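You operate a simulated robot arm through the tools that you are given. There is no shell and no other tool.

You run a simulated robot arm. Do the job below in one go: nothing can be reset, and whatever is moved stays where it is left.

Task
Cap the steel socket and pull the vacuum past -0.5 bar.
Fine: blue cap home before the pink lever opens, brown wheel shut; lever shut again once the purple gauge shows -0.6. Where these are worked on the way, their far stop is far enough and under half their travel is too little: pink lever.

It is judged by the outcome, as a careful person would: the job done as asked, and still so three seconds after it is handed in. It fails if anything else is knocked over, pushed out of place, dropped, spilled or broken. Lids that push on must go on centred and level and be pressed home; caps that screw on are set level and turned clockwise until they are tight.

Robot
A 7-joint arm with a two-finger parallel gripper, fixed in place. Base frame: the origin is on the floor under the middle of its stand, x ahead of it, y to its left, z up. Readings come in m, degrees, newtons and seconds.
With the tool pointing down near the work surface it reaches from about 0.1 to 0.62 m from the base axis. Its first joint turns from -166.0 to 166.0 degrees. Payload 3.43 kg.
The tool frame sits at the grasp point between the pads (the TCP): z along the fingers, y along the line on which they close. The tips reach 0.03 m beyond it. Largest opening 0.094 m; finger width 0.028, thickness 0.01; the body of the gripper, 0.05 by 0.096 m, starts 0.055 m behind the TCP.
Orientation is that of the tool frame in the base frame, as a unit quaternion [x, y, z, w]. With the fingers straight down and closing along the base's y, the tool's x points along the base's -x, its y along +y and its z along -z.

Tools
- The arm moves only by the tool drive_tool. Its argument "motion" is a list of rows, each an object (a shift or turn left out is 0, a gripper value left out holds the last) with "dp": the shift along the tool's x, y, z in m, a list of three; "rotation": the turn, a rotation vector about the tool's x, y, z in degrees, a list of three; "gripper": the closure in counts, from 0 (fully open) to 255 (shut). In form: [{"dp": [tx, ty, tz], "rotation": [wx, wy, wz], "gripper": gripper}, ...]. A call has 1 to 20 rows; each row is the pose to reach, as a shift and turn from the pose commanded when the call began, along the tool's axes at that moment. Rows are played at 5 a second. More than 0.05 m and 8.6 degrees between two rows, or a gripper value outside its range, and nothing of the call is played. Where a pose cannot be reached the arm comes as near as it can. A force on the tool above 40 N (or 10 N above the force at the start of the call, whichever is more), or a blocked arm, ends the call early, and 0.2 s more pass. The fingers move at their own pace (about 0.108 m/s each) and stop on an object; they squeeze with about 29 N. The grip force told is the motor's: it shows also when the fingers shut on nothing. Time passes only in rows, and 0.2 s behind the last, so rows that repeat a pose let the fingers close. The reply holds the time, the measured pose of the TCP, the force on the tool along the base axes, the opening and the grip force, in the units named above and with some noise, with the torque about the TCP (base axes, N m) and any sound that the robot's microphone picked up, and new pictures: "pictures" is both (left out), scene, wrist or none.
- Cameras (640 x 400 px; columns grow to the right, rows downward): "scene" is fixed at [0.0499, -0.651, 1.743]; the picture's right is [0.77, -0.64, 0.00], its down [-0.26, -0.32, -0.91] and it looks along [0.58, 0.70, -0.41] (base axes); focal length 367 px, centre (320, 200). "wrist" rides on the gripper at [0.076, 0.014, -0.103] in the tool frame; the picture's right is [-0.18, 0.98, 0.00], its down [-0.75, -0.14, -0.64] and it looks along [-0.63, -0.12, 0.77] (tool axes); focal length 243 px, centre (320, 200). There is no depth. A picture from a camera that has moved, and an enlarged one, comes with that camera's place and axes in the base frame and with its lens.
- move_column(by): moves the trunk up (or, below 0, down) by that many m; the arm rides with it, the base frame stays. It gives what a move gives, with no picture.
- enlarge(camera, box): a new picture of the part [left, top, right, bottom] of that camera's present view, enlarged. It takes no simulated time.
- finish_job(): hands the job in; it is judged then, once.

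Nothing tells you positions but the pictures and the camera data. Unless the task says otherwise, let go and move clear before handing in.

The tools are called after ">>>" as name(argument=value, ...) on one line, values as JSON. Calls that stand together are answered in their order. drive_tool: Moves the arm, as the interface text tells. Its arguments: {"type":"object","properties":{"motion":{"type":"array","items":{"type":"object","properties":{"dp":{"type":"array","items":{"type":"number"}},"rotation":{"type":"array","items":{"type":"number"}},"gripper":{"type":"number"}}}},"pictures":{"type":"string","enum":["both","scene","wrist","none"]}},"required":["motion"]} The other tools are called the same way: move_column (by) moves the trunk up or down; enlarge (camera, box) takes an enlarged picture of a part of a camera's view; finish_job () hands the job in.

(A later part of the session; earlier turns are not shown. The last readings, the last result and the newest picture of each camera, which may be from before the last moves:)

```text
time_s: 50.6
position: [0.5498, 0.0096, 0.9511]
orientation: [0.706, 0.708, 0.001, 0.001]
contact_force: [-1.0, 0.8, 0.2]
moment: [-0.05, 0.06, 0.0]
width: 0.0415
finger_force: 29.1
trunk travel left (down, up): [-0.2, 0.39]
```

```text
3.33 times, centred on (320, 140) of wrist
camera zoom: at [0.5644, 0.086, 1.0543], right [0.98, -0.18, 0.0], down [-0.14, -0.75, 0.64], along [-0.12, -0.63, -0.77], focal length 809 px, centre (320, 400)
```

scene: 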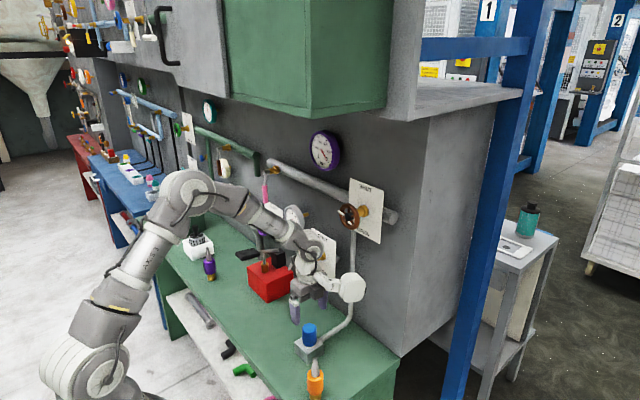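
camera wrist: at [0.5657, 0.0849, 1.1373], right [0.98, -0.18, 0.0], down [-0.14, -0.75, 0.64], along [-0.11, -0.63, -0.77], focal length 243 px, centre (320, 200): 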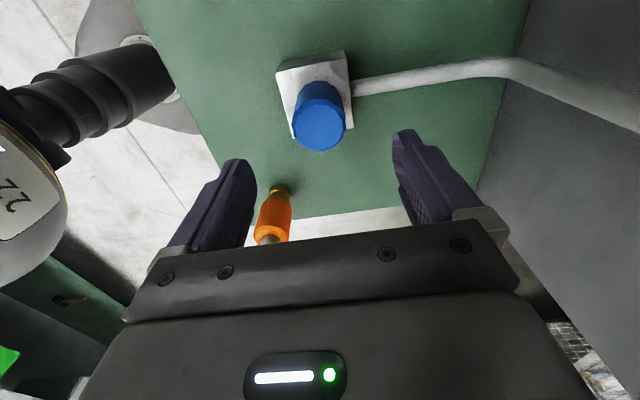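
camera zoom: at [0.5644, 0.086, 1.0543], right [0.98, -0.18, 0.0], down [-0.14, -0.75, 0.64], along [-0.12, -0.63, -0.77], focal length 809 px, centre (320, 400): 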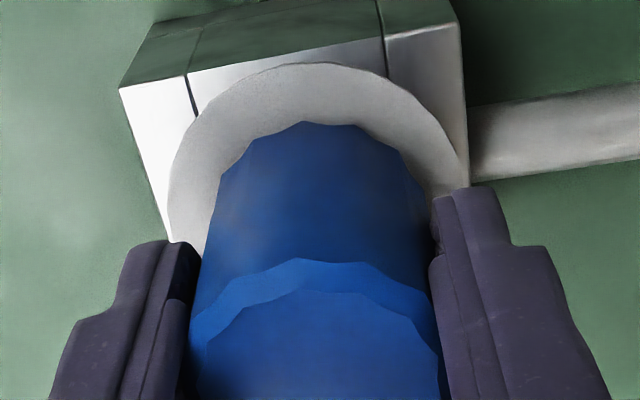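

The cap is centred now, with no side load. I'll press lightly and turn clockwise through 105°, staying clear of the wrist limit, watching force and torque.

>>> drive_tool(motion=[{"dp": [0, 0, 0.0015]}, {"dp": [0, 0, 0.002], "rotation": [0, 0, 7]}, {"dp": [0, 0, 0.002], "rotation": [0, 0, 14]}, {"dp": [0, 0, 0.002], "rotation": [0, 0, 21]}, {"dp": [0, 0, 0.002], "rotation": [0, 0, 28]}, {"dp": [0, 0, 0.002], "rotation": [0, 0, 35]}, {"dp": [0, 0, 0.002], "rotation": [0, 0, 42]}, {"dp": [0, 0, 0.002], "rotation": [0, 0, 49]}, {"dp": [0, 0, 0.002], "rotation": [0, 0, 56]}], pictures="none")

>>> enlarge(camera="scene", box=[290, 322, 330, 350])

>>> enlarge(camera="wrist", box=[240, 80, 400, 200])

```text
time_s: 52.6
position: [0.5496, 0.013, 0.951]
orientation: [0.956, 0.293, 0.002, 0.001]
contact_force: [-5.7, 5.4, 18.7]
moment: [0.55, 0.19, 0.19]
width: 0.0414
finger_force: 29.6
trunk travel left (down, up): [-0.2, 0.39]
```

```text
14.29 times, centred on (310, 336) of scene
camera zoom: at [0.0499, -0.651, 1.743], right [0.77, -0.64, 0.0], down [-0.26, -0.32, -0.91], along [0.58, 0.7, -0.41], focal length 5237 px, centre (463, -1743)
```

zoom: 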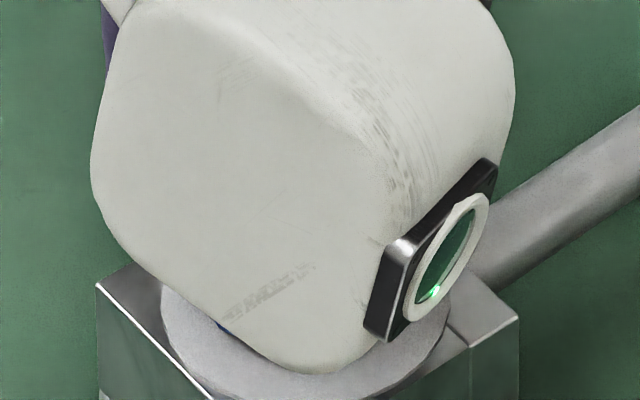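

```text
3.33 times, centred on (320, 140) of wrist
camera zoom: at [0.6187, 0.0426, 1.0535], right [0.4, -0.92, 0.0], down [-0.71, -0.3, 0.64], along [-0.59, -0.25, -0.77], focal length 809 px, centre (320, 400)
```

zoom: 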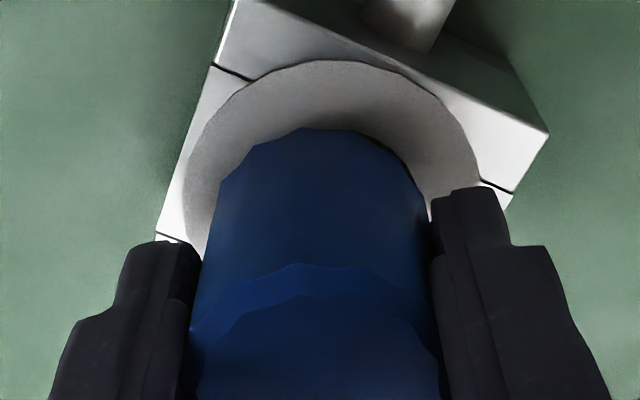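

Side force grows modestly and the torque is low. I'll continue the clockwise turn another 49°.

>>> drive_tool(motion=[{"dp": [0, 0, 0], "rotation": [0, 0, 7]}, {"rotation": [0, 0, 14]}, {"rotation": [0, 0, 21]}, {"rotation": [0, 0, 28]}, {"rotation": [0, 0, 35]}, {"rotation": [0, 0, 42]}, {"rotation": [0, 0, 49]}], pictures="none")

>>> enlarge(camera="scene", box=[290, 322, 330, 350])

>>> enlarge(camera="wrist", box=[240, 80, 400, 200])

```text
time_s: 54.2
position: [0.5508, 0.0106, 0.951]
orientation: [0.991, -0.132, 0.002, 0.0]
contact_force: [6.8, 5.2, 21.1]
moment: [0.3, -0.61, 0.15]
width: 0.0412
finger_force: 28.8
trunk travel left (down, up): [-0.2, 0.39]
```

```text
14.29 times, centred on (310, 336) of scene
camera zoom: at [0.0499, -0.651, 1.743], right [0.77, -0.64, 0.0], down [-0.26, -0.32, -0.91], along [0.58, 0.7, -0.41], focal length 5237 px, centre (463, -1743)
```

zoom: 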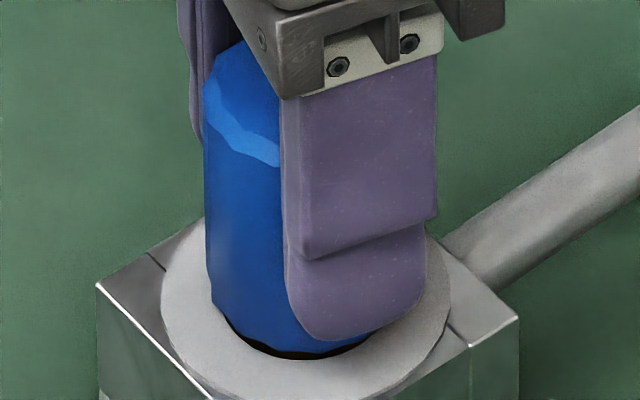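

```text
3.33 times, centred on (320, 140) of wrist
camera zoom: at [0.6193, -0.0237, 1.0534], right [-0.43, -0.9, 0.0], down [-0.69, 0.33, 0.64], along [-0.58, 0.28, -0.77], focal length 809 px, centre (320, 400)
```

zoom: 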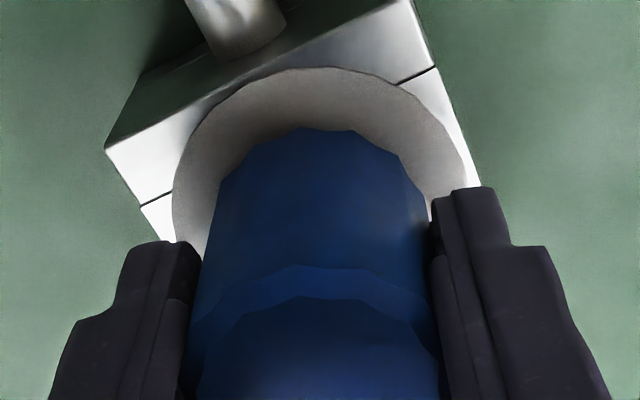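

The cap still hasn't drawn down after a full centred stroke, so it isn't threading. I'll release it where it stands, centred, and press its top with closed fingers instead.

>>> drive_tool(motion=[{"dp": [0, 0, -0.002]}, {"dp": [0, 0, -0.002], "gripper": 120}, {"dp": [0, 0, -0.002], "gripper": 60}, {"dp": [0, 0, -0.002], "gripper": 60}, {"dp": [0, 0, -0.03]}, {"dp": [0, 0, -0.06]}, {"dp": [0, 0, -0.06], "gripper": 255}, {"dp": [0, 0, -0.06], "gripper": 255}, {"dp": [0, 0, -0.06], "gripper": 255}], pictures="wrist")

>>> enlarge(camera="scene", box=[290, 322, 330, 350])

>>> enlarge(camera="wrist", box=[240, 60, 400, 180])

```text
time_s: 56.2
position: [0.5509, 0.01, 1.01]
orientation: [0.992, -0.13, 0.001, 0.001]
contact_force: [-0.2, 0.2, 0.3]
moment: [0.0, 0.0, 0.0]
width: 0.0003
finger_force: 29.3
trunk travel left (down, up): [-0.2, 0.39]
camera wrist: at [0.6199, -0.0229, 1.113], right [-0.43, -0.9, 0.0], down [-0.69, 0.33, 0.64], along [-0.58, 0.28, -0.77], focal length 243 px, centre (320, 200)
```

wrist: 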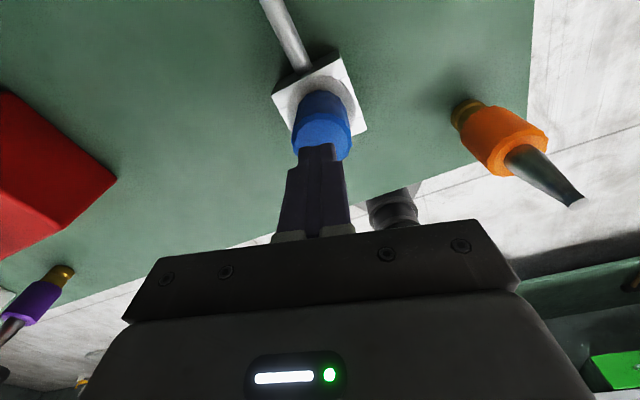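

```text
14.29 times, centred on (310, 336) of scene
camera zoom: at [0.0499, -0.651, 1.743], right [0.77, -0.64, 0.0], down [-0.26, -0.32, -0.91], along [0.58, 0.7, -0.41], focal length 5237 px, centre (463, -1743)
```

zoom: 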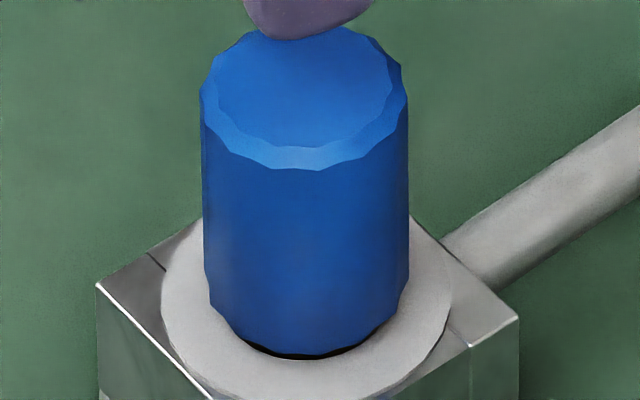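

```text
3.33 times, centred on (320, 120) of wrist
camera zoom: at [0.6199, -0.0229, 1.113], right [-0.43, -0.9, 0.0], down [-0.69, 0.33, 0.64], along [-0.58, 0.28, -0.77], focal length 809 px, centre (320, 467)
```

zoom: 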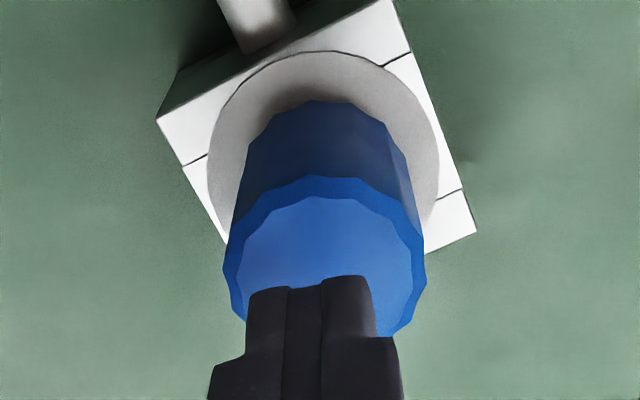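

The cap is now well centred on the ring (5 mm gap). I'll come down on its top with closed fingers and press progressively.

>>> drive_tool(motion=[{"dp": [-0.0025, 0, 0.005]}, {"dp": [-0.0025, 0, 0.012]}, {"dp": [-0.0025, 0, 0.018]}, {"dp": [-0.0025, 0, 0.022]}, {"dp": [-0.0025, 0, 0.024]}, {"dp": [-0.0025, 0, 0.026]}, {"dp": [-0.0025, 0, 0.028]}, {"dp": [-0.0025, 0, 0.03]}, {"dp": [-0.0025, 0, 0.032]}], pictures="none")

>>> enlarge(camera="scene", box=[290, 322, 330, 350])

```text
time_s: 57.4
position: [0.5485, 0.0107, 0.9907]
orientation: [0.992, -0.13, 0.005, -0.001]
contact_force: [-7.4, 1.1, 19.0]
moment: [0.1, 0.44, 0.02]
width: 0.0
finger_force: 29.4
trunk travel left (down, up): [-0.2, 0.39]
stopped in row 6: the force on the tool passed its limit at 44 N (the readings are from after the stop); the commanded pose is now the measured one
```

```text
14.29 times, centred on (310, 336) of scene
camera zoom: at [0.0499, -0.651, 1.743], right [0.77, -0.64, 0.0], down [-0.26, -0.32, -0.91], along [0.58, 0.7, -0.41], focal length 5237 px, centre (463, -1743)
```

zoom: 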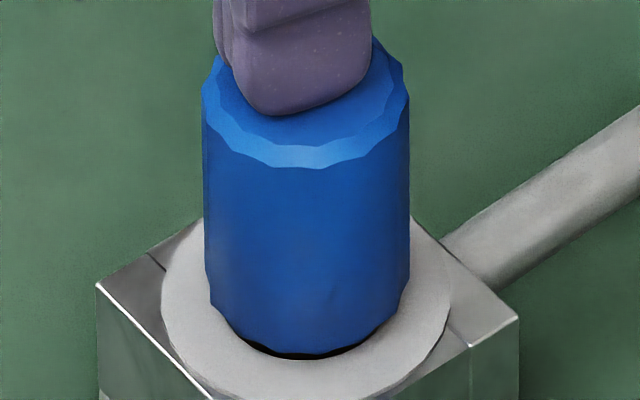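

44 N on the top did not move it. I'll ratchet the pressure up carefully to see whether it snaps in at a higher force.

>>> drive_tool(motion=[{"dp": [0, 0, 0.0005]}, {"dp": [0, 0, 0.001]}, {"dp": [0, 0, 0.0015]}, {"dp": [0, 0, 0.0015]}], pictures="none")

>>> drive_tool(motion=[{"dp": [0, 0, 0.0005]}, {"dp": [0, 0, 0.001]}, {"dp": [0, 0, 0.001]}], pictures="none")

>>> enlarge(camera="scene", box=[290, 322, 330, 350])

```text
time_s: 58.1
position: [0.5502, 0.0108, 0.9916]
orientation: [0.992, -0.129, 0.007, -0.003]
contact_force: [-9.2, 1.5, 23.5]
moment: [0.13, 0.57, 0.0]
width: 0.0003
finger_force: 29.2
trunk travel left (down, up): [-0.2, 0.39]
stopped in row 3: the force on the tool passed its limit at 42 N (the readings are from after the stop); the commanded pose is now the measured one
```

```text
time_s: 58.8
position: [0.5498, 0.0116, 0.9911]
orientation: [0.991, -0.13, 0.009, -0.001]
contact_force: [-9.4, 1.8, 25.1]
moment: [0.09, 0.58, -0.03]
width: 0.0
finger_force: 28.7
trunk travel left (down, up): [-0.2, 0.39]
stopped in row 3: the force on the tool passed its limit at 40 N (the readings are from after the stop); the commanded pose is now the measured one
```

```text
14.29 times, centred on (310, 336) of scene
camera zoom: at [0.0499, -0.651, 1.743], right [0.77, -0.64, 0.0], down [-0.26, -0.32, -0.91], along [0.58, 0.7, -0.41], focal length 5237 px, centre (463, -1743)
```

zoom: 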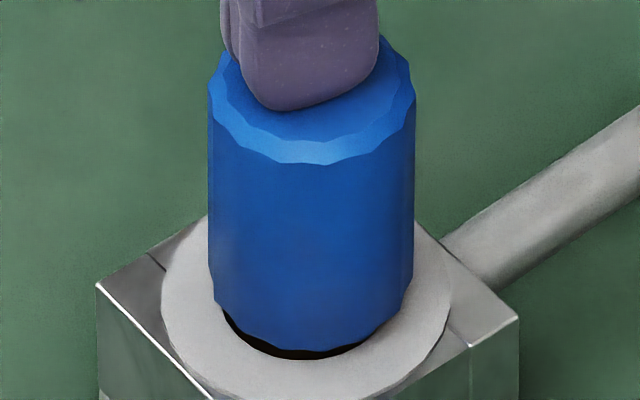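

Even 44 N on top only slid it sideways: the 36 mm plug appears to rest on the floor of the 30 mm bore. To be sure it isn't a thread that catches later in the turn, I'll lift off, unwind the wrist, re-centre and turn it once more so the total exceeds a full turn.

>>> drive_tool(motion=[{"dp": [0, 0, -0.01]}, {"dp": [0, 0, -0.03]}, {"dp": [0, 0, -0.045], "gripper": 30}, {"dp": [0, 0, -0.045], "gripper": 30}], pictures="none")

>>> drive_tool(motion=[{"rotation": [0.06, -0.05, -7.94]}, {"rotation": [0.13, -0.09, -15.88]}, {"rotation": [0.19, -0.14, -23.82]}, {"rotation": [0.25, -0.19, -31.76]}, {"rotation": [0.31, -0.23, -39.7]}, {"rotation": [0.38, -0.28, -47.64]}, {"rotation": [0.44, -0.33, -55.6]}, {"rotation": [0.5, -0.37, -63.5]}, {"rotation": [0.57, -0.42, -71.5]}, {"rotation": [0.63, -0.46, -79.4]}, {"rotation": [0.69, -0.51, -87.3]}, {"rotation": [0.76, -0.56, -95.3]}, {"rotation": [0.82, -0.6, -103.2]}, {"rotation": [0.88, -0.65, -111.2]}, {"rotation": [0.94, -0.7, -119.1]}, {"rotation": [1.0, -0.74, -127.0]}, {"rotation": [1.07, -0.79, -134.97]}, {"rotation": [1.07, -0.79, -134.97]}], pictures="both")

>>> enlarge(camera="wrist", box=[240, 40, 400, 160])

>>> enlarge(camera="scene", box=[290, 322, 330, 350])

```text
time_s: 59.8
position: [0.5518, 0.011, 1.0336]
orientation: [0.992, -0.129, 0.006, -0.001]
contact_force: [0.5, -0.2, 0.4]
moment: [0.03, 0.02, -0.02]
width: 0.083
finger_force: 0.1
trunk travel left (down, up): [-0.2, 0.39]
```

```text
time_s: 63.6
position: [0.551, 0.011, 1.0344]
orientation: [0.499, 0.867, 0.0, -0.003]
contact_force: [0.0, -1.1, 0.0]
moment: [0.0, 0.02, 0.02]
width: 0.0824
finger_force: 0.0
trunk travel left (down, up): [-0.2, 0.39]
camera wrist: at [0.5255, 0.0837, 1.137], right [0.94, 0.33, 0.0], down [0.26, -0.72, 0.64], along [0.21, -0.6, -0.77], focal length 243 px, centre (320, 200)
```

scene: 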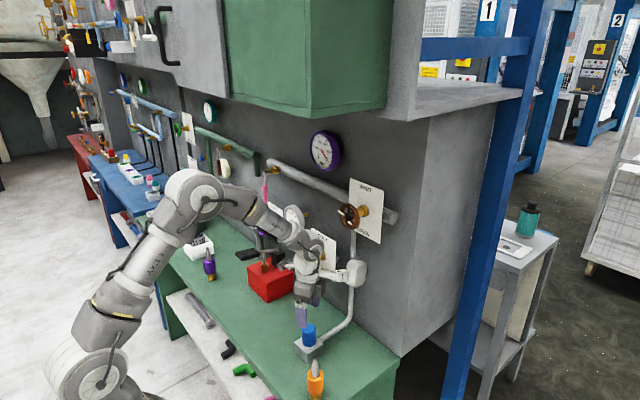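
wrist: 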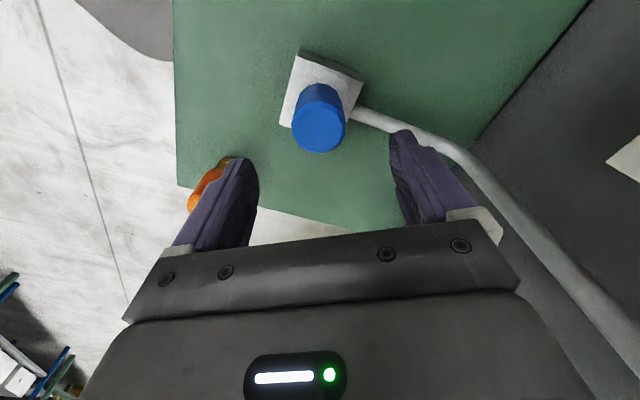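

```text
3.33 times, centred on (320, 100) of wrist
camera zoom: at [0.5255, 0.0837, 1.137], right [0.94, 0.33, 0.0], down [0.26, -0.72, 0.64], along [0.21, -0.6, -0.77], focal length 809 px, centre (320, 533)
```

zoom: 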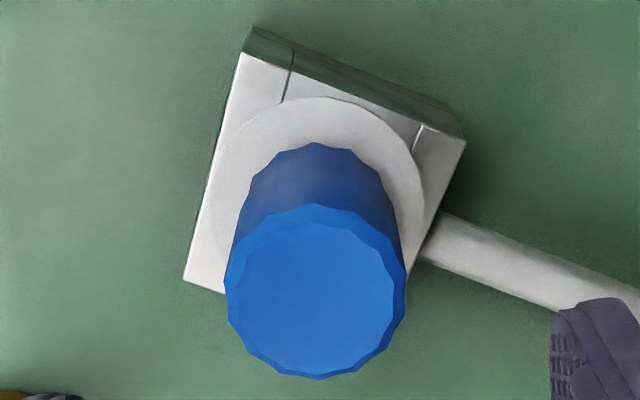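

```text
14.29 times, centred on (310, 336) of scene
camera zoom: at [0.0499, -0.651, 1.743], right [0.77, -0.64, 0.0], down [-0.26, -0.32, -0.91], along [0.58, 0.7, -0.41], focal length 5237 px, centre (463, -1743)
```

zoom: 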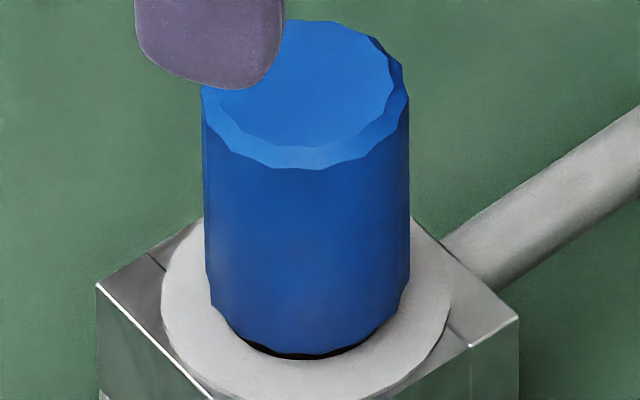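

After unloading, the cap sprang back to the ring centre and sits a little lower than before. That suggests the last centred turn did start to engage it. I'll re-grip at this unwound angle and keep turning clockwise.

>>> drive_tool(motion=[{"dp": [0.0012, -0.0008, 0.02]}, {"dp": [0.0012, -0.0008, 0.045]}, {"dp": [0.0012, -0.0008, 0.07]}, {"dp": [0.0012, -0.0008, 0.085]}, {"dp": [0.0012, -0.0008, 0.085]}, {"dp": [0.0012, -0.0008, 0.085], "gripper": 100}, {"dp": [0.0012, -0.0008, 0.085], "gripper": 130}, {"dp": [0.0012, -0.0008, 0.085], "gripper": 180}, {"dp": [0.0012, -0.0008, 0.085], "gripper": 255}, {"dp": [0.0012, -0.0008, 0.085], "gripper": 255}], pictures="none")

>>> enlarge(camera="scene", box=[290, 322, 330, 350])

>>> enlarge(camera="wrist", box=[240, 80, 400, 200])

```text
time_s: 65.8
position: [0.5492, 0.0115, 0.9501]
orientation: [0.499, 0.867, -0.001, -0.003]
contact_force: [-0.4, -1.5, -0.3]
moment: [-0.02, 0.01, -0.01]
width: 0.0415
finger_force: 29.3
trunk travel left (down, up): [-0.2, 0.39]
```

```text
14.29 times, centred on (310, 336) of scene
camera zoom: at [0.0499, -0.651, 1.743], right [0.77, -0.64, 0.0], down [-0.26, -0.32, -0.91], along [0.58, 0.7, -0.41], focal length 5237 px, centre (463, -1743)
```

zoom: 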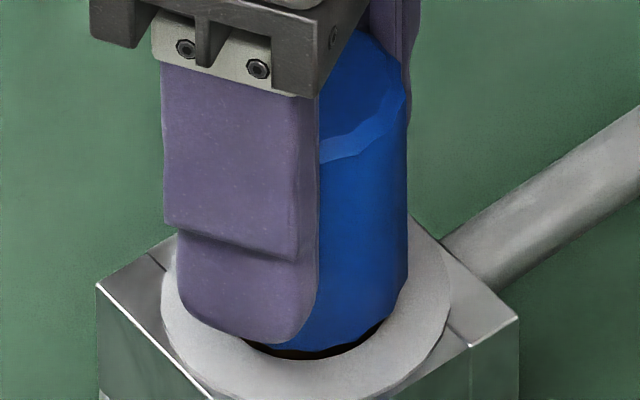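

```text
3.33 times, centred on (320, 140) of wrist
camera zoom: at [0.524, 0.0849, 1.0519], right [0.94, 0.33, -0.01], down [0.26, -0.72, 0.64], along [0.21, -0.6, -0.77], focal length 809 px, centre (320, 400)
```

zoom: 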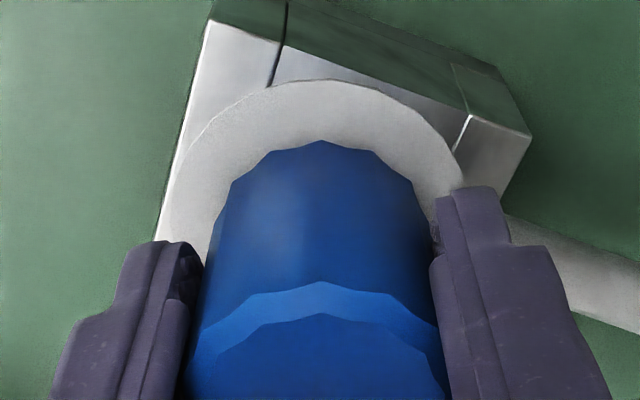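

Gripped with negligible side load. Turning clockwise 70° with very light downward bias.

>>> drive_tool(motion=[{"dp": [0, 0, 0.0007], "rotation": [0, 0, 0]}, {"dp": [0, 0, 0.0007], "rotation": [0, 0, 7]}, {"dp": [0, 0, 0.0007], "rotation": [0, 0, 14]}, {"dp": [0, 0, 0.0007], "rotation": [0, 0, 21]}, {"dp": [0, 0, 0.0007], "rotation": [0, 0, 28]}, {"dp": [0, 0, 0.0007], "rotation": [0, 0, 35]}, {"dp": [0, 0, 0.0007], "rotation": [0, 0, 42]}, {"dp": [0, 0, 0.0007], "rotation": [0, 0, 49]}, {"dp": [0, 0, 0.0007], "rotation": [0, 0, 56]}, {"dp": [0, 0, 0.0007], "rotation": [0, 0, 63]}, {"dp": [0, 0, 0.0007], "rotation": [0, 0, 70]}], pictures="none")

>>> drive_tool(motion=[{"rotation": [0, 0, 7]}, {"rotation": [0, 0, 14]}, {"rotation": [0, 0, 21]}, {"rotation": [0, 0, 28]}, {"rotation": [0, 0, 35]}, {"rotation": [0, 0, 42]}, {"rotation": [0, 0, 49]}, {"rotation": [0, 0, 56]}, {"rotation": [0, 0, 63]}, {"rotation": [0, 0, 70]}], pictures="none")

>>> enlarge(camera="scene", box=[290, 322, 330, 350])

>>> enlarge(camera="wrist", box=[240, 80, 400, 200])

```text
time_s: 68.2
position: [0.5497, 0.0122, 0.9496]
orientation: [0.906, 0.422, -0.001, -0.001]
contact_force: [2.0, 2.2, 6.8]
moment: [0.18, -0.27, 0.1]
width: 0.0414
finger_force: 28.8
trunk travel left (down, up): [-0.2, 0.39]
```

```text
time_s: 70.4
position: [0.5492, 0.011, 0.948]
orientation: [0.985, -0.175, -0.003, -0.002]
contact_force: [4.8, -5.1, 13.0]
moment: [-0.18, -0.29, 0.1]
width: 0.0416
finger_force: 29.0
trunk travel left (down, up): [-0.2, 0.39]
```

```text
14.29 times, centred on (310, 336) of scene
camera zoom: at [0.0499, -0.651, 1.743], right [0.77, -0.64, 0.0], down [-0.26, -0.32, -0.91], along [0.58, 0.7, -0.41], focal length 5237 px, centre (463, -1743)
```

zoom: 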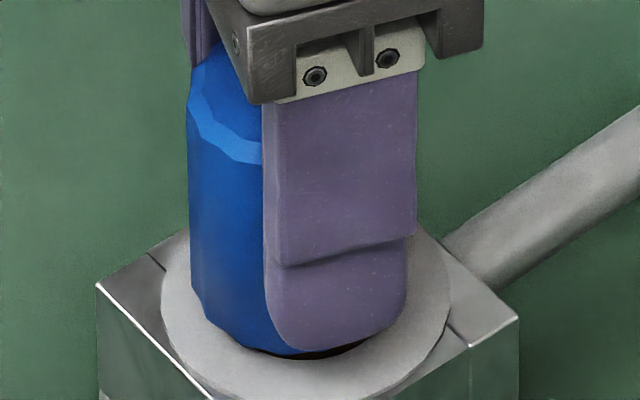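

```text
3.33 times, centred on (320, 140) of wrist
camera zoom: at [0.6159, -0.0286, 1.0504], right [-0.51, -0.86, 0.0], down [-0.66, 0.39, 0.65], along [-0.56, 0.33, -0.76], focal length 809 px, centre (320, 400)
```

zoom: 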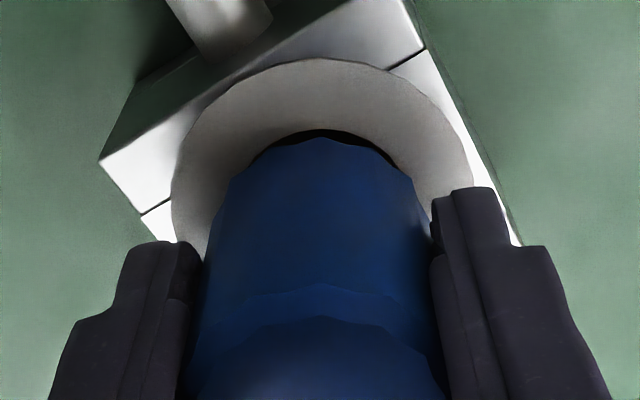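

No thread has caught after well over a full clockwise turn, and the plug is bottomed in the bore, so it is a push-in plug resting on its seat. I'll move it back to the bore centre (side forces show it's about 2 mm toward -x) and press it down there.

>>> drive_tool(motion=[{"dp": [0.001, 0.0002, 0]}, {"dp": [0.002, 0.0003, 0]}, {"dp": [0.0025, 0.0003, 0]}, {"dp": [0.0025, 0.0003, 0]}], pictures="none")

>>> enlarge(camera="scene", box=[290, 322, 330, 350])

>>> enlarge(camera="wrist", box=[240, 80, 400, 200])

```text
time_s: 71.4
position: [0.5513, 0.0106, 0.9479]
orientation: [0.985, -0.173, -0.003, 0.0]
contact_force: [-3.1, 1.0, 5.2]
moment: [0.21, 0.19, 0.03]
width: 0.0413
finger_force: 29.2
trunk travel left (down, up): [-0.2, 0.39]
```

```text
14.29 times, centred on (310, 336) of scene
camera zoom: at [0.0499, -0.651, 1.743], right [0.77, -0.64, 0.0], down [-0.26, -0.32, -0.91], along [0.58, 0.7, -0.41], focal length 5237 px, centre (463, -1743)
```

zoom: 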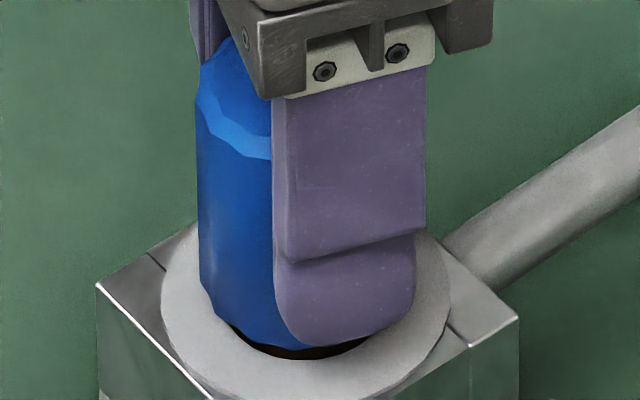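

```text
3.33 times, centred on (320, 140) of wrist
camera zoom: at [0.6182, -0.0286, 1.0504], right [-0.51, -0.86, 0.0], down [-0.66, 0.39, 0.65], along [-0.56, 0.33, -0.76], focal length 809 px, centre (320, 400)
```

zoom: 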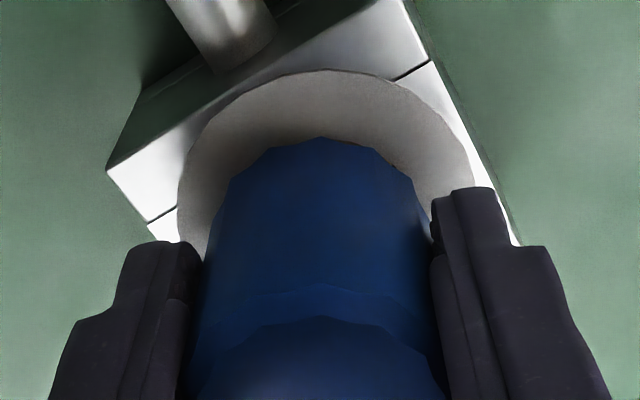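

The cap is close to centred with small forces. I'll release it here and check how it sits.

>>> drive_tool(motion=[{"dp": [0.0006, 0, 0]}, {"dp": [0.0006, 0, 0.001]}, {"dp": [0.0006, 0, 0.002]}, {"dp": [0.0006, 0, 0.0], "gripper": 255}, {"dp": [0.0006, 0, 0.0], "gripper": 120}, {"dp": [0.0006, 0, 0.0], "gripper": 60}, {"dp": [0.0006, 0, 0.0], "gripper": 40}, {"dp": [0.0006, 0, -0.03]}, {"dp": [0.0006, 0, -0.065]}, {"dp": [0.0006, 0, -0.1]}, {"dp": [0.0006, 0, -0.1]}], pictures="wrist")

>>> enlarge(camera="scene", box=[290, 322, 330, 350])

>>> enlarge(camera="wrist", box=[240, 40, 400, 160])

```text
time_s: 73.8
position: [0.5548, 0.0101, 1.0484]
orientation: [0.985, -0.173, -0.003, -0.001]
contact_force: [0.0, 0.3, 0.4]
moment: [0.01, 0.03, 0.0]
width: 0.0795
finger_force: 0.0
trunk travel left (down, up): [-0.2, 0.39]
camera wrist: at [0.6214, -0.029, 1.1508], right [-0.51, -0.86, 0.0], down [-0.66, 0.39, 0.65], along [-0.56, 0.33, -0.76], focal length 243 px, centre (320, 200)
```

wrist: 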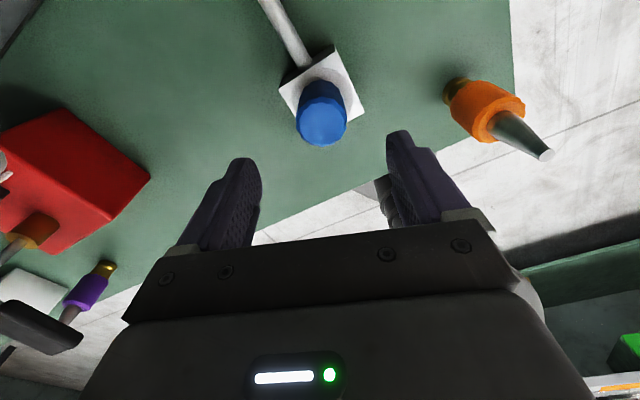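

```text
14.29 times, centred on (310, 336) of scene
camera zoom: at [0.0499, -0.651, 1.743], right [0.77, -0.64, 0.0], down [-0.26, -0.32, -0.91], along [0.58, 0.7, -0.41], focal length 5237 px, centre (463, -1743)
```

zoom: 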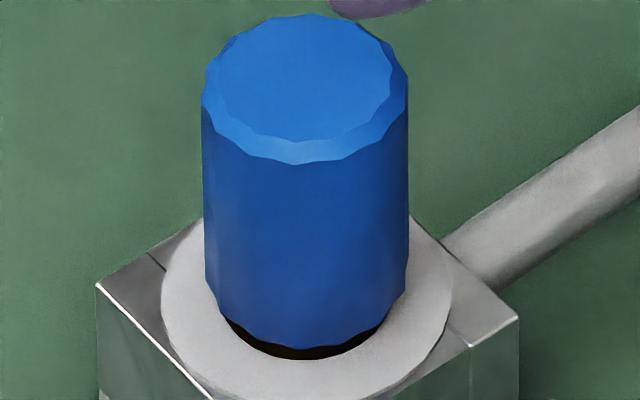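

```text
3.33 times, centred on (320, 100) of wrist
camera zoom: at [0.6214, -0.029, 1.1508], right [-0.51, -0.86, 0.0], down [-0.66, 0.39, 0.65], along [-0.56, 0.33, -0.76], focal length 809 px, centre (320, 533)
```

zoom: 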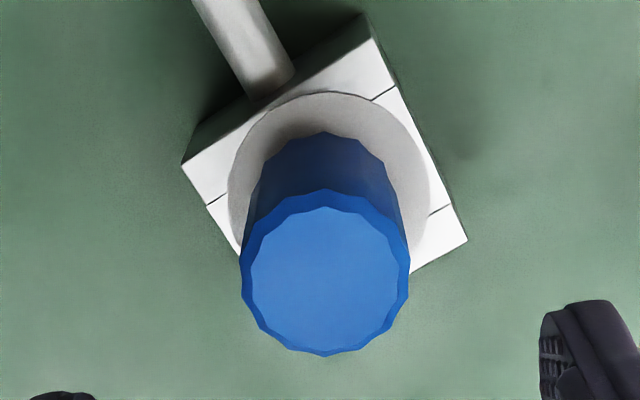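

Comparing views, the cap can slide about ±2 mm in the bore and now sits about 1 mm toward the wall. In case the bore has a closer-fitting seat below that needs exact centring, I'll re-grip (pad toward me), press lightly and feel for a drop-in with small lateral moves.

>>> drive_tool(motion=[{"dp": [0, 0.0005, 0.01], "rotation": [-0.04, 0.11, -6.6]}, {"dp": [0, 0.001, 0.02], "rotation": [-0.07, 0.23, -13.3]}, {"dp": [0, 0.001, 0.03], "rotation": [-0.11, 0.34, -19.9]}, {"dp": [0, 0.001, 0.06], "rotation": [-0.11, 0.34, -19.9]}, {"dp": [0, 0.001, 0.085], "rotation": [-0.11, 0.34, -19.9]}, {"dp": [0, 0.001, 0.099], "rotation": [-0.11, 0.34, -19.9]}, {"dp": [0, 0.001, 0.099], "rotation": [-0.11, 0.34, -19.9]}, {"dp": [0, 0.001, 0.099], "rotation": [-0.11, 0.34, -19.9], "gripper": 110}, {"dp": [0, 0.001, 0.099], "rotation": [-0.11, 0.34, -19.9], "gripper": 160}, {"dp": [0, 0.001, 0.099], "rotation": [-0.11, 0.34, -19.9], "gripper": 255}, {"dp": [0, 0.001, 0.099], "rotation": [-0.11, 0.34, -19.9], "gripper": 255}], pictures="none")

>>> enlarge(camera="scene", box=[290, 322, 330, 350])

>>> enlarge(camera="wrist", box=[240, 80, 400, 200])

```text
time_s: 76.2
position: [0.5513, 0.0101, 0.95]
orientation: [1.0, -0.001, 0.0, 0.0]
contact_force: [-0.4, 0.6, 1.0]
moment: [0.12, 0.06, -0.02]
width: 0.0414
finger_force: 29.4
trunk travel left (down, up): [-0.2, 0.39]
```

```text
14.29 times, centred on (310, 336) of scene
camera zoom: at [0.0499, -0.651, 1.743], right [0.77, -0.64, 0.0], down [-0.26, -0.32, -0.91], along [0.58, 0.7, -0.41], focal length 5237 px, centre (463, -1743)
```

zoom: 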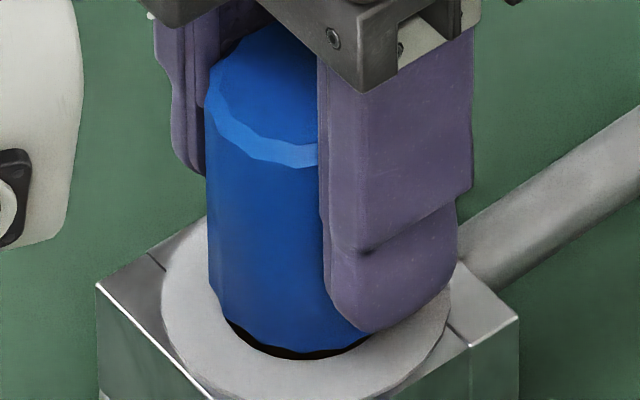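

```text
3.33 times, centred on (320, 140) of wrist
camera zoom: at [0.6277, -0.0046, 1.0521], right [-0.18, -0.98, 0.0], down [-0.75, 0.14, 0.64], along [-0.63, 0.12, -0.77], focal length 809 px, centre (320, 400)
```

zoom: 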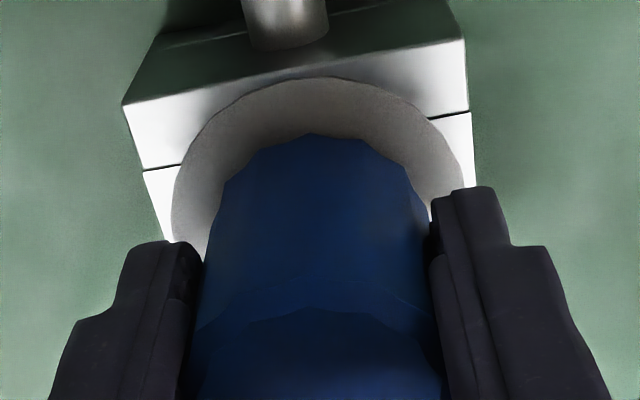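

The cap is gripped about 1 mm off toward +x/+y. Pressing lightly, I'll sweep slowly across the centre and watch for a drop.

>>> drive_tool(motion=[{"dp": [0, 0.0006, 0.001]}, {"dp": [-0.0004, 0.0006, 0.0013]}, {"dp": [-0.0008, 0.0006, 0.0013]}, {"dp": [-0.001, 0.0006, 0.0013]}, {"dp": [-0.001, 0.0006, 0.0018]}, {"dp": [-0.001, 0.0006, 0.0018]}], pictures="none")

>>> enlarge(camera="scene", box=[290, 322, 330, 350])

```text
time_s: 77.6
position: [0.5503, 0.0084, 0.9473]
orientation: [1.0, 0.0, 0.001, 0.001]
contact_force: [7.9, 2.6, 25.1]
moment: [0.17, -0.24, 0.04]
width: 0.0417
finger_force: 28.5
trunk travel left (down, up): [-0.2, 0.39]
```

```text
14.29 times, centred on (310, 336) of scene
camera zoom: at [0.0499, -0.651, 1.743], right [0.77, -0.64, 0.0], down [-0.26, -0.32, -0.91], along [0.58, 0.7, -0.41], focal length 5237 px, centre (463, -1743)
```

zoom: 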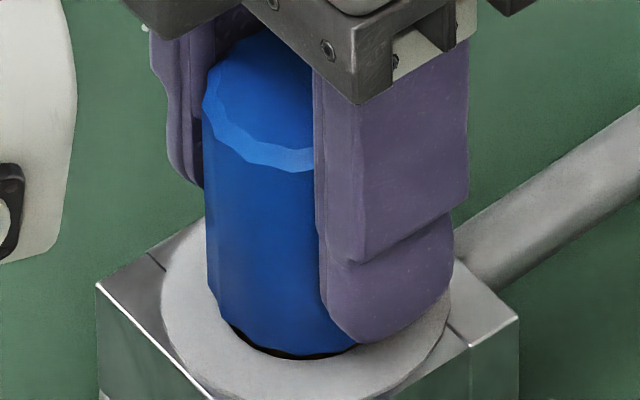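

It behaves like sliding on a flat floor, with friction about a third of the press. I'll do one small spiral sweep under light pressure to rule out a tighter seat below.

>>> drive_tool(motion=[{"dp": [0, 0, -0.0005]}, {"dp": [0.0007, 0, -0.0005]}, {"dp": [0.0007, 0.0007, -0.0005]}, {"dp": [0, 0.0007, -0.0005]}, {"dp": [-0.0007, 0.0007, -0.0005]}, {"dp": [-0.0007, 0, -0.0005]}, {"dp": [-0.0007, -0.0007, -0.0005]}, {"dp": [0, -0.0007, -0.0005]}, {"dp": [0.0007, -0.0007, -0.0005]}, {"dp": [0.0014, -0.0007, -0.0005]}, {"dp": [0.0014, 0.0007, -0.0005]}, {"dp": [0.0014, 0.0014, -0.0005]}, {"dp": [0, 0.0014, -0.0005]}, {"dp": [-0.0014, 0.0014, -0.0005]}, {"dp": [-0.0014, 0, -0.0005]}, {"dp": [-0.0014, -0.0014, -0.0005]}, {"dp": [0, -0.0014, -0.0005]}, {"dp": [0, 0, -0.0005]}], pictures="none")

>>> enlarge(camera="scene", box=[290, 322, 330, 350])

```text
time_s: 81.4
position: [0.5508, 0.0096, 0.9473]
orientation: [1.0, 0.0, 0.0, 0.001]
contact_force: [-0.3, 0.8, 0.4]
moment: [0.06, 0.03, 0.01]
width: 0.0411
finger_force: 29.2
trunk travel left (down, up): [-0.2, 0.39]
```

```text
14.29 times, centred on (310, 336) of scene
camera zoom: at [0.0499, -0.651, 1.743], right [0.77, -0.64, 0.0], down [-0.26, -0.32, -0.91], along [0.58, 0.7, -0.41], focal length 5237 px, centre (463, -1743)
```

zoom: 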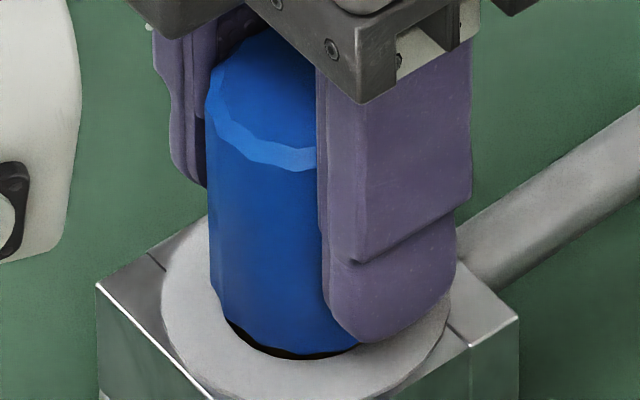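

No drop-in. To settle what the bore looks like inside, I'll lift the plug back out and look into it closely.

>>> drive_tool(motion=[{"dp": [0, 0, -0.01]}, {"dp": [0, 0, -0.025]}, {"dp": [0, 0, -0.045]}, {"dp": [0, 0, -0.065]}, {"dp": [0, 0, -0.075]}, {"dp": [0, -0.02, -0.075]}, {"dp": [0, -0.04, -0.075]}, {"dp": [0, -0.06, -0.075]}, {"dp": [0, -0.06, -0.075]}], pictures="wrist")

>>> enlarge(camera="wrist", box=[355, 60, 455, 135])

>>> enlarge(camera="scene", box=[280, 305, 330, 355])

```text
time_s: 83.4
position: [0.551, 0.0682, 1.0235]
orientation: [1.0, -0.001, 0.001, 0.001]
contact_force: [-0.4, 1.2, -2.2]
moment: [-0.01, -0.01, -0.03]
width: 0.0412
finger_force: 29.3
trunk travel left (down, up): [-0.2, 0.39]
camera wrist: at [0.6272, 0.0537, 1.1258], right [-0.18, -0.98, 0.0], down [-0.75, 0.14, 0.64], along [-0.63, 0.12, -0.77], focal length 243 px, centre (320, 200)
```

wrist: 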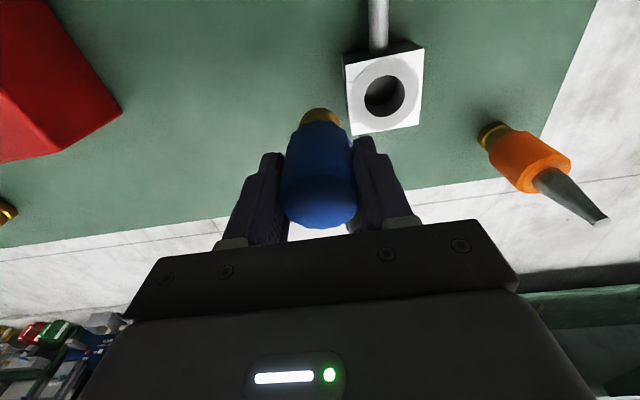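

```text
5.33 times, centred on (405, 98) of wrist
camera zoom: at [0.6272, 0.0537, 1.1258], right [-0.18, -0.98, 0.0], down [-0.75, 0.14, 0.64], along [-0.63, 0.12, -0.77], focal length 1294 px, centre (-133, 747)
```

zoom: 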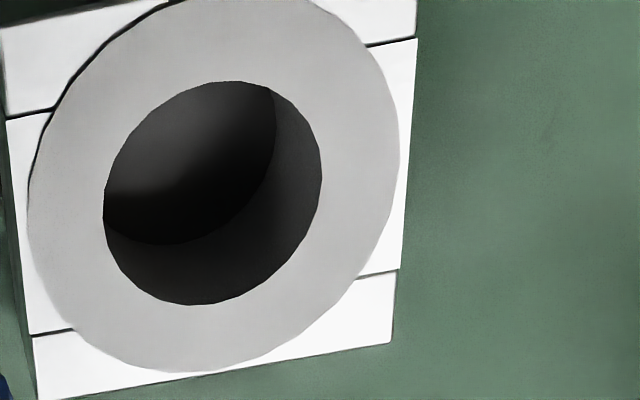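

```text
8.00 times, centred on (305, 330) of scene
camera zoom: at [0.0499, -0.651, 1.743], right [0.77, -0.64, 0.0], down [-0.26, -0.32, -0.91], along [0.58, 0.7, -0.41], focal length 2933 px, centre (440, -840)
```

zoom: 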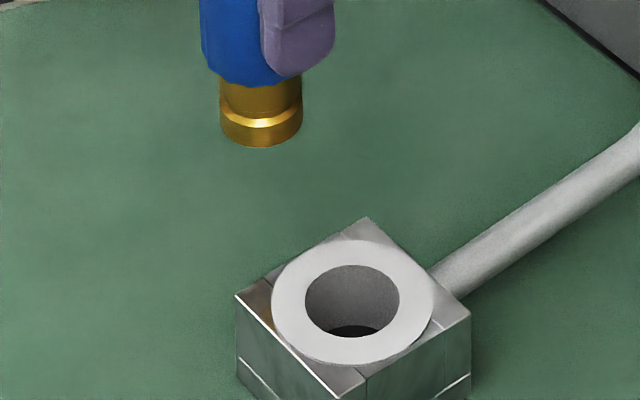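

Now it's clear: the bore is a plain 30 mm deep hole with a solid floor, and the brass spigot is about 35 mm long. So the plug is home when it stands on that floor with a few mm of brass neck showing. I'll reinsert it along the same path, centred.

>>> drive_tool(motion=[{"dp": [0, 0.02, 0]}, {"dp": [0, 0.04, 0]}, {"dp": [0, 0.06, 0]}, {"dp": [0, 0.06, 0]}, {"dp": [0, 0.06, 0.015]}, {"dp": [0, 0.06, 0.028]}, {"dp": [0, 0.06, 0.028]}], pictures="none")

>>> enlarge(camera="wrist", box=[270, 80, 370, 155])

>>> enlarge(camera="scene", box=[285, 310, 335, 360])

```text
time_s: 85.0
position: [0.5505, 0.0079, 0.9946]
orientation: [1.0, 0.0, 0.0, 0.001]
contact_force: [-0.5, -0.4, -2.8]
moment: [0.0, 0.03, -0.01]
width: 0.0413
finger_force: 29.0
trunk travel left (down, up): [-0.2, 0.39]
```

```text
5.33 times, centred on (320, 118) of wrist
camera zoom: at [0.6267, -0.0054, 1.097], right [-0.18, -0.98, 0.0], down [-0.75, 0.14, 0.64], along [-0.63, 0.12, -0.77], focal length 1294 px, centre (320, 640)
```

zoom: 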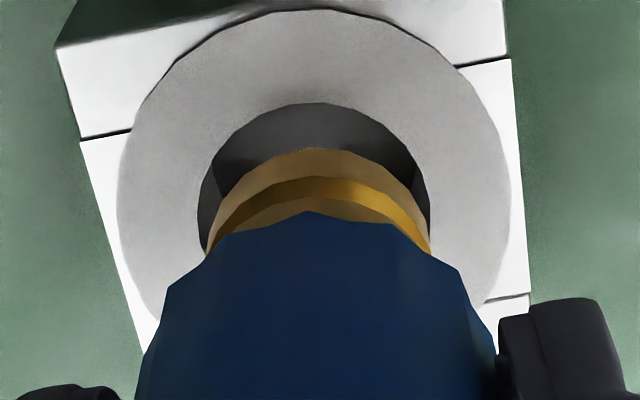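

```text
8.00 times, centred on (310, 335) of scene
camera zoom: at [0.0499, -0.651, 1.743], right [0.77, -0.64, 0.0], down [-0.26, -0.32, -0.91], along [0.58, 0.7, -0.41], focal length 2933 px, centre (400, -880)
```

zoom: 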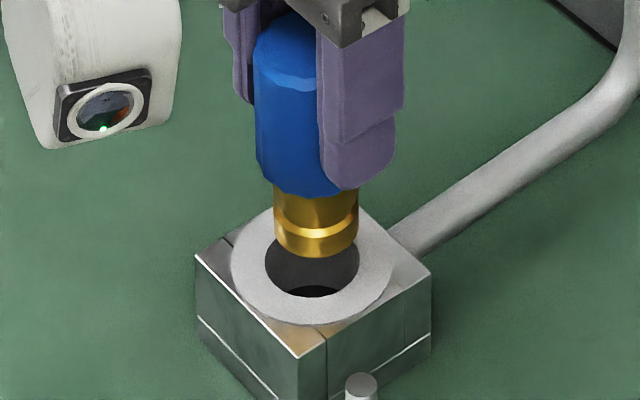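

It's about 1 mm off toward +x and just above the rim. Small correction, then down to the floor of the bore.

>>> drive_tool(motion=[{"dp": [-0.001, -0.0006, 0]}, {"dp": [-0.001, -0.0006, 0.01]}, {"dp": [-0.001, -0.0006, 0.02]}, {"dp": [-0.001, -0.0006, 0.03]}, {"dp": [-0.001, -0.0006, 0.04]}, {"dp": [-0.001, -0.0006, 0.045]}, {"dp": [-0.001, -0.0006, 0.047]}, {"dp": [-0.001, -0.0006, 0.048]}], pictures="none")

>>> enlarge(camera="scene", box=[290, 322, 330, 350])

>>> enlarge(camera="wrist", box=[240, 80, 400, 200])

```text
time_s: 86.8
position: [0.5484, 0.0086, 0.9484]
orientation: [1.0, 0.0, 0.001, 0.001]
contact_force: [0.0, -2.0, 12.9]
moment: [-0.12, 0.23, 0.03]
width: 0.0413
finger_force: 29.0
trunk travel left (down, up): [-0.2, 0.39]
```

```text
14.29 times, centred on (310, 336) of scene
camera zoom: at [0.0499, -0.651, 1.743], right [0.77, -0.64, 0.0], down [-0.26, -0.32, -0.91], along [0.58, 0.7, -0.41], focal length 5237 px, centre (463, -1743)
```

zoom: 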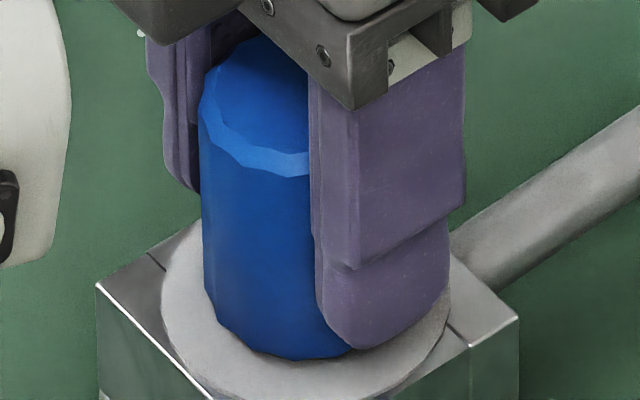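

```text
3.33 times, centred on (320, 140) of wrist
camera zoom: at [0.6244, -0.0057, 1.0507], right [-0.19, -0.98, 0.0], down [-0.75, 0.14, 0.64], along [-0.63, 0.12, -0.77], focal length 809 px, centre (320, 400)
```

zoom: 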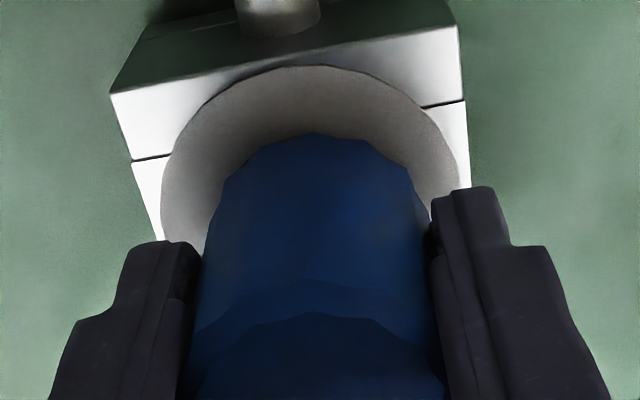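

The plug is on the floor again (13 N). I'll nudge it 1 mm toward +x/+y to centre it, then press it firmly once more.

>>> drive_tool(motion=[{"dp": [0.0005, -0.0005, -0.0004]}, {"dp": [0.001, -0.001, -0.0004]}, {"dp": [0.001, -0.001, -0.0004]}, {"dp": [0.001, -0.001, 0.0006]}, {"dp": [0.001, -0.001, 0.0012]}, {"dp": [0.001, -0.001, 0.0012]}], pictures="none")

>>> enlarge(camera="scene", box=[290, 322, 330, 350])

```text
time_s: 88.2
position: [0.5488, 0.0098, 0.947]
orientation: [1.0, -0.002, 0.002, 0.002]
contact_force: [-0.4, -10.0, 27.5]
moment: [-0.37, 0.17, 0.12]
width: 0.0415
finger_force: 28.7
trunk travel left (down, up): [-0.2, 0.39]
```

```text
14.29 times, centred on (310, 336) of scene
camera zoom: at [0.0499, -0.651, 1.743], right [0.77, -0.64, 0.0], down [-0.26, -0.32, -0.91], along [0.58, 0.7, -0.41], focal length 5237 px, centre (463, -1743)
```

zoom: 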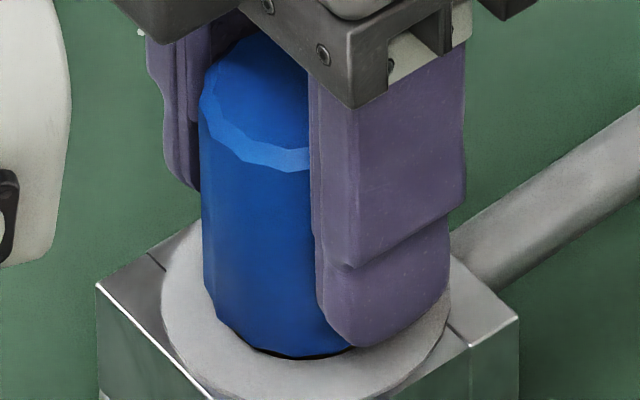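

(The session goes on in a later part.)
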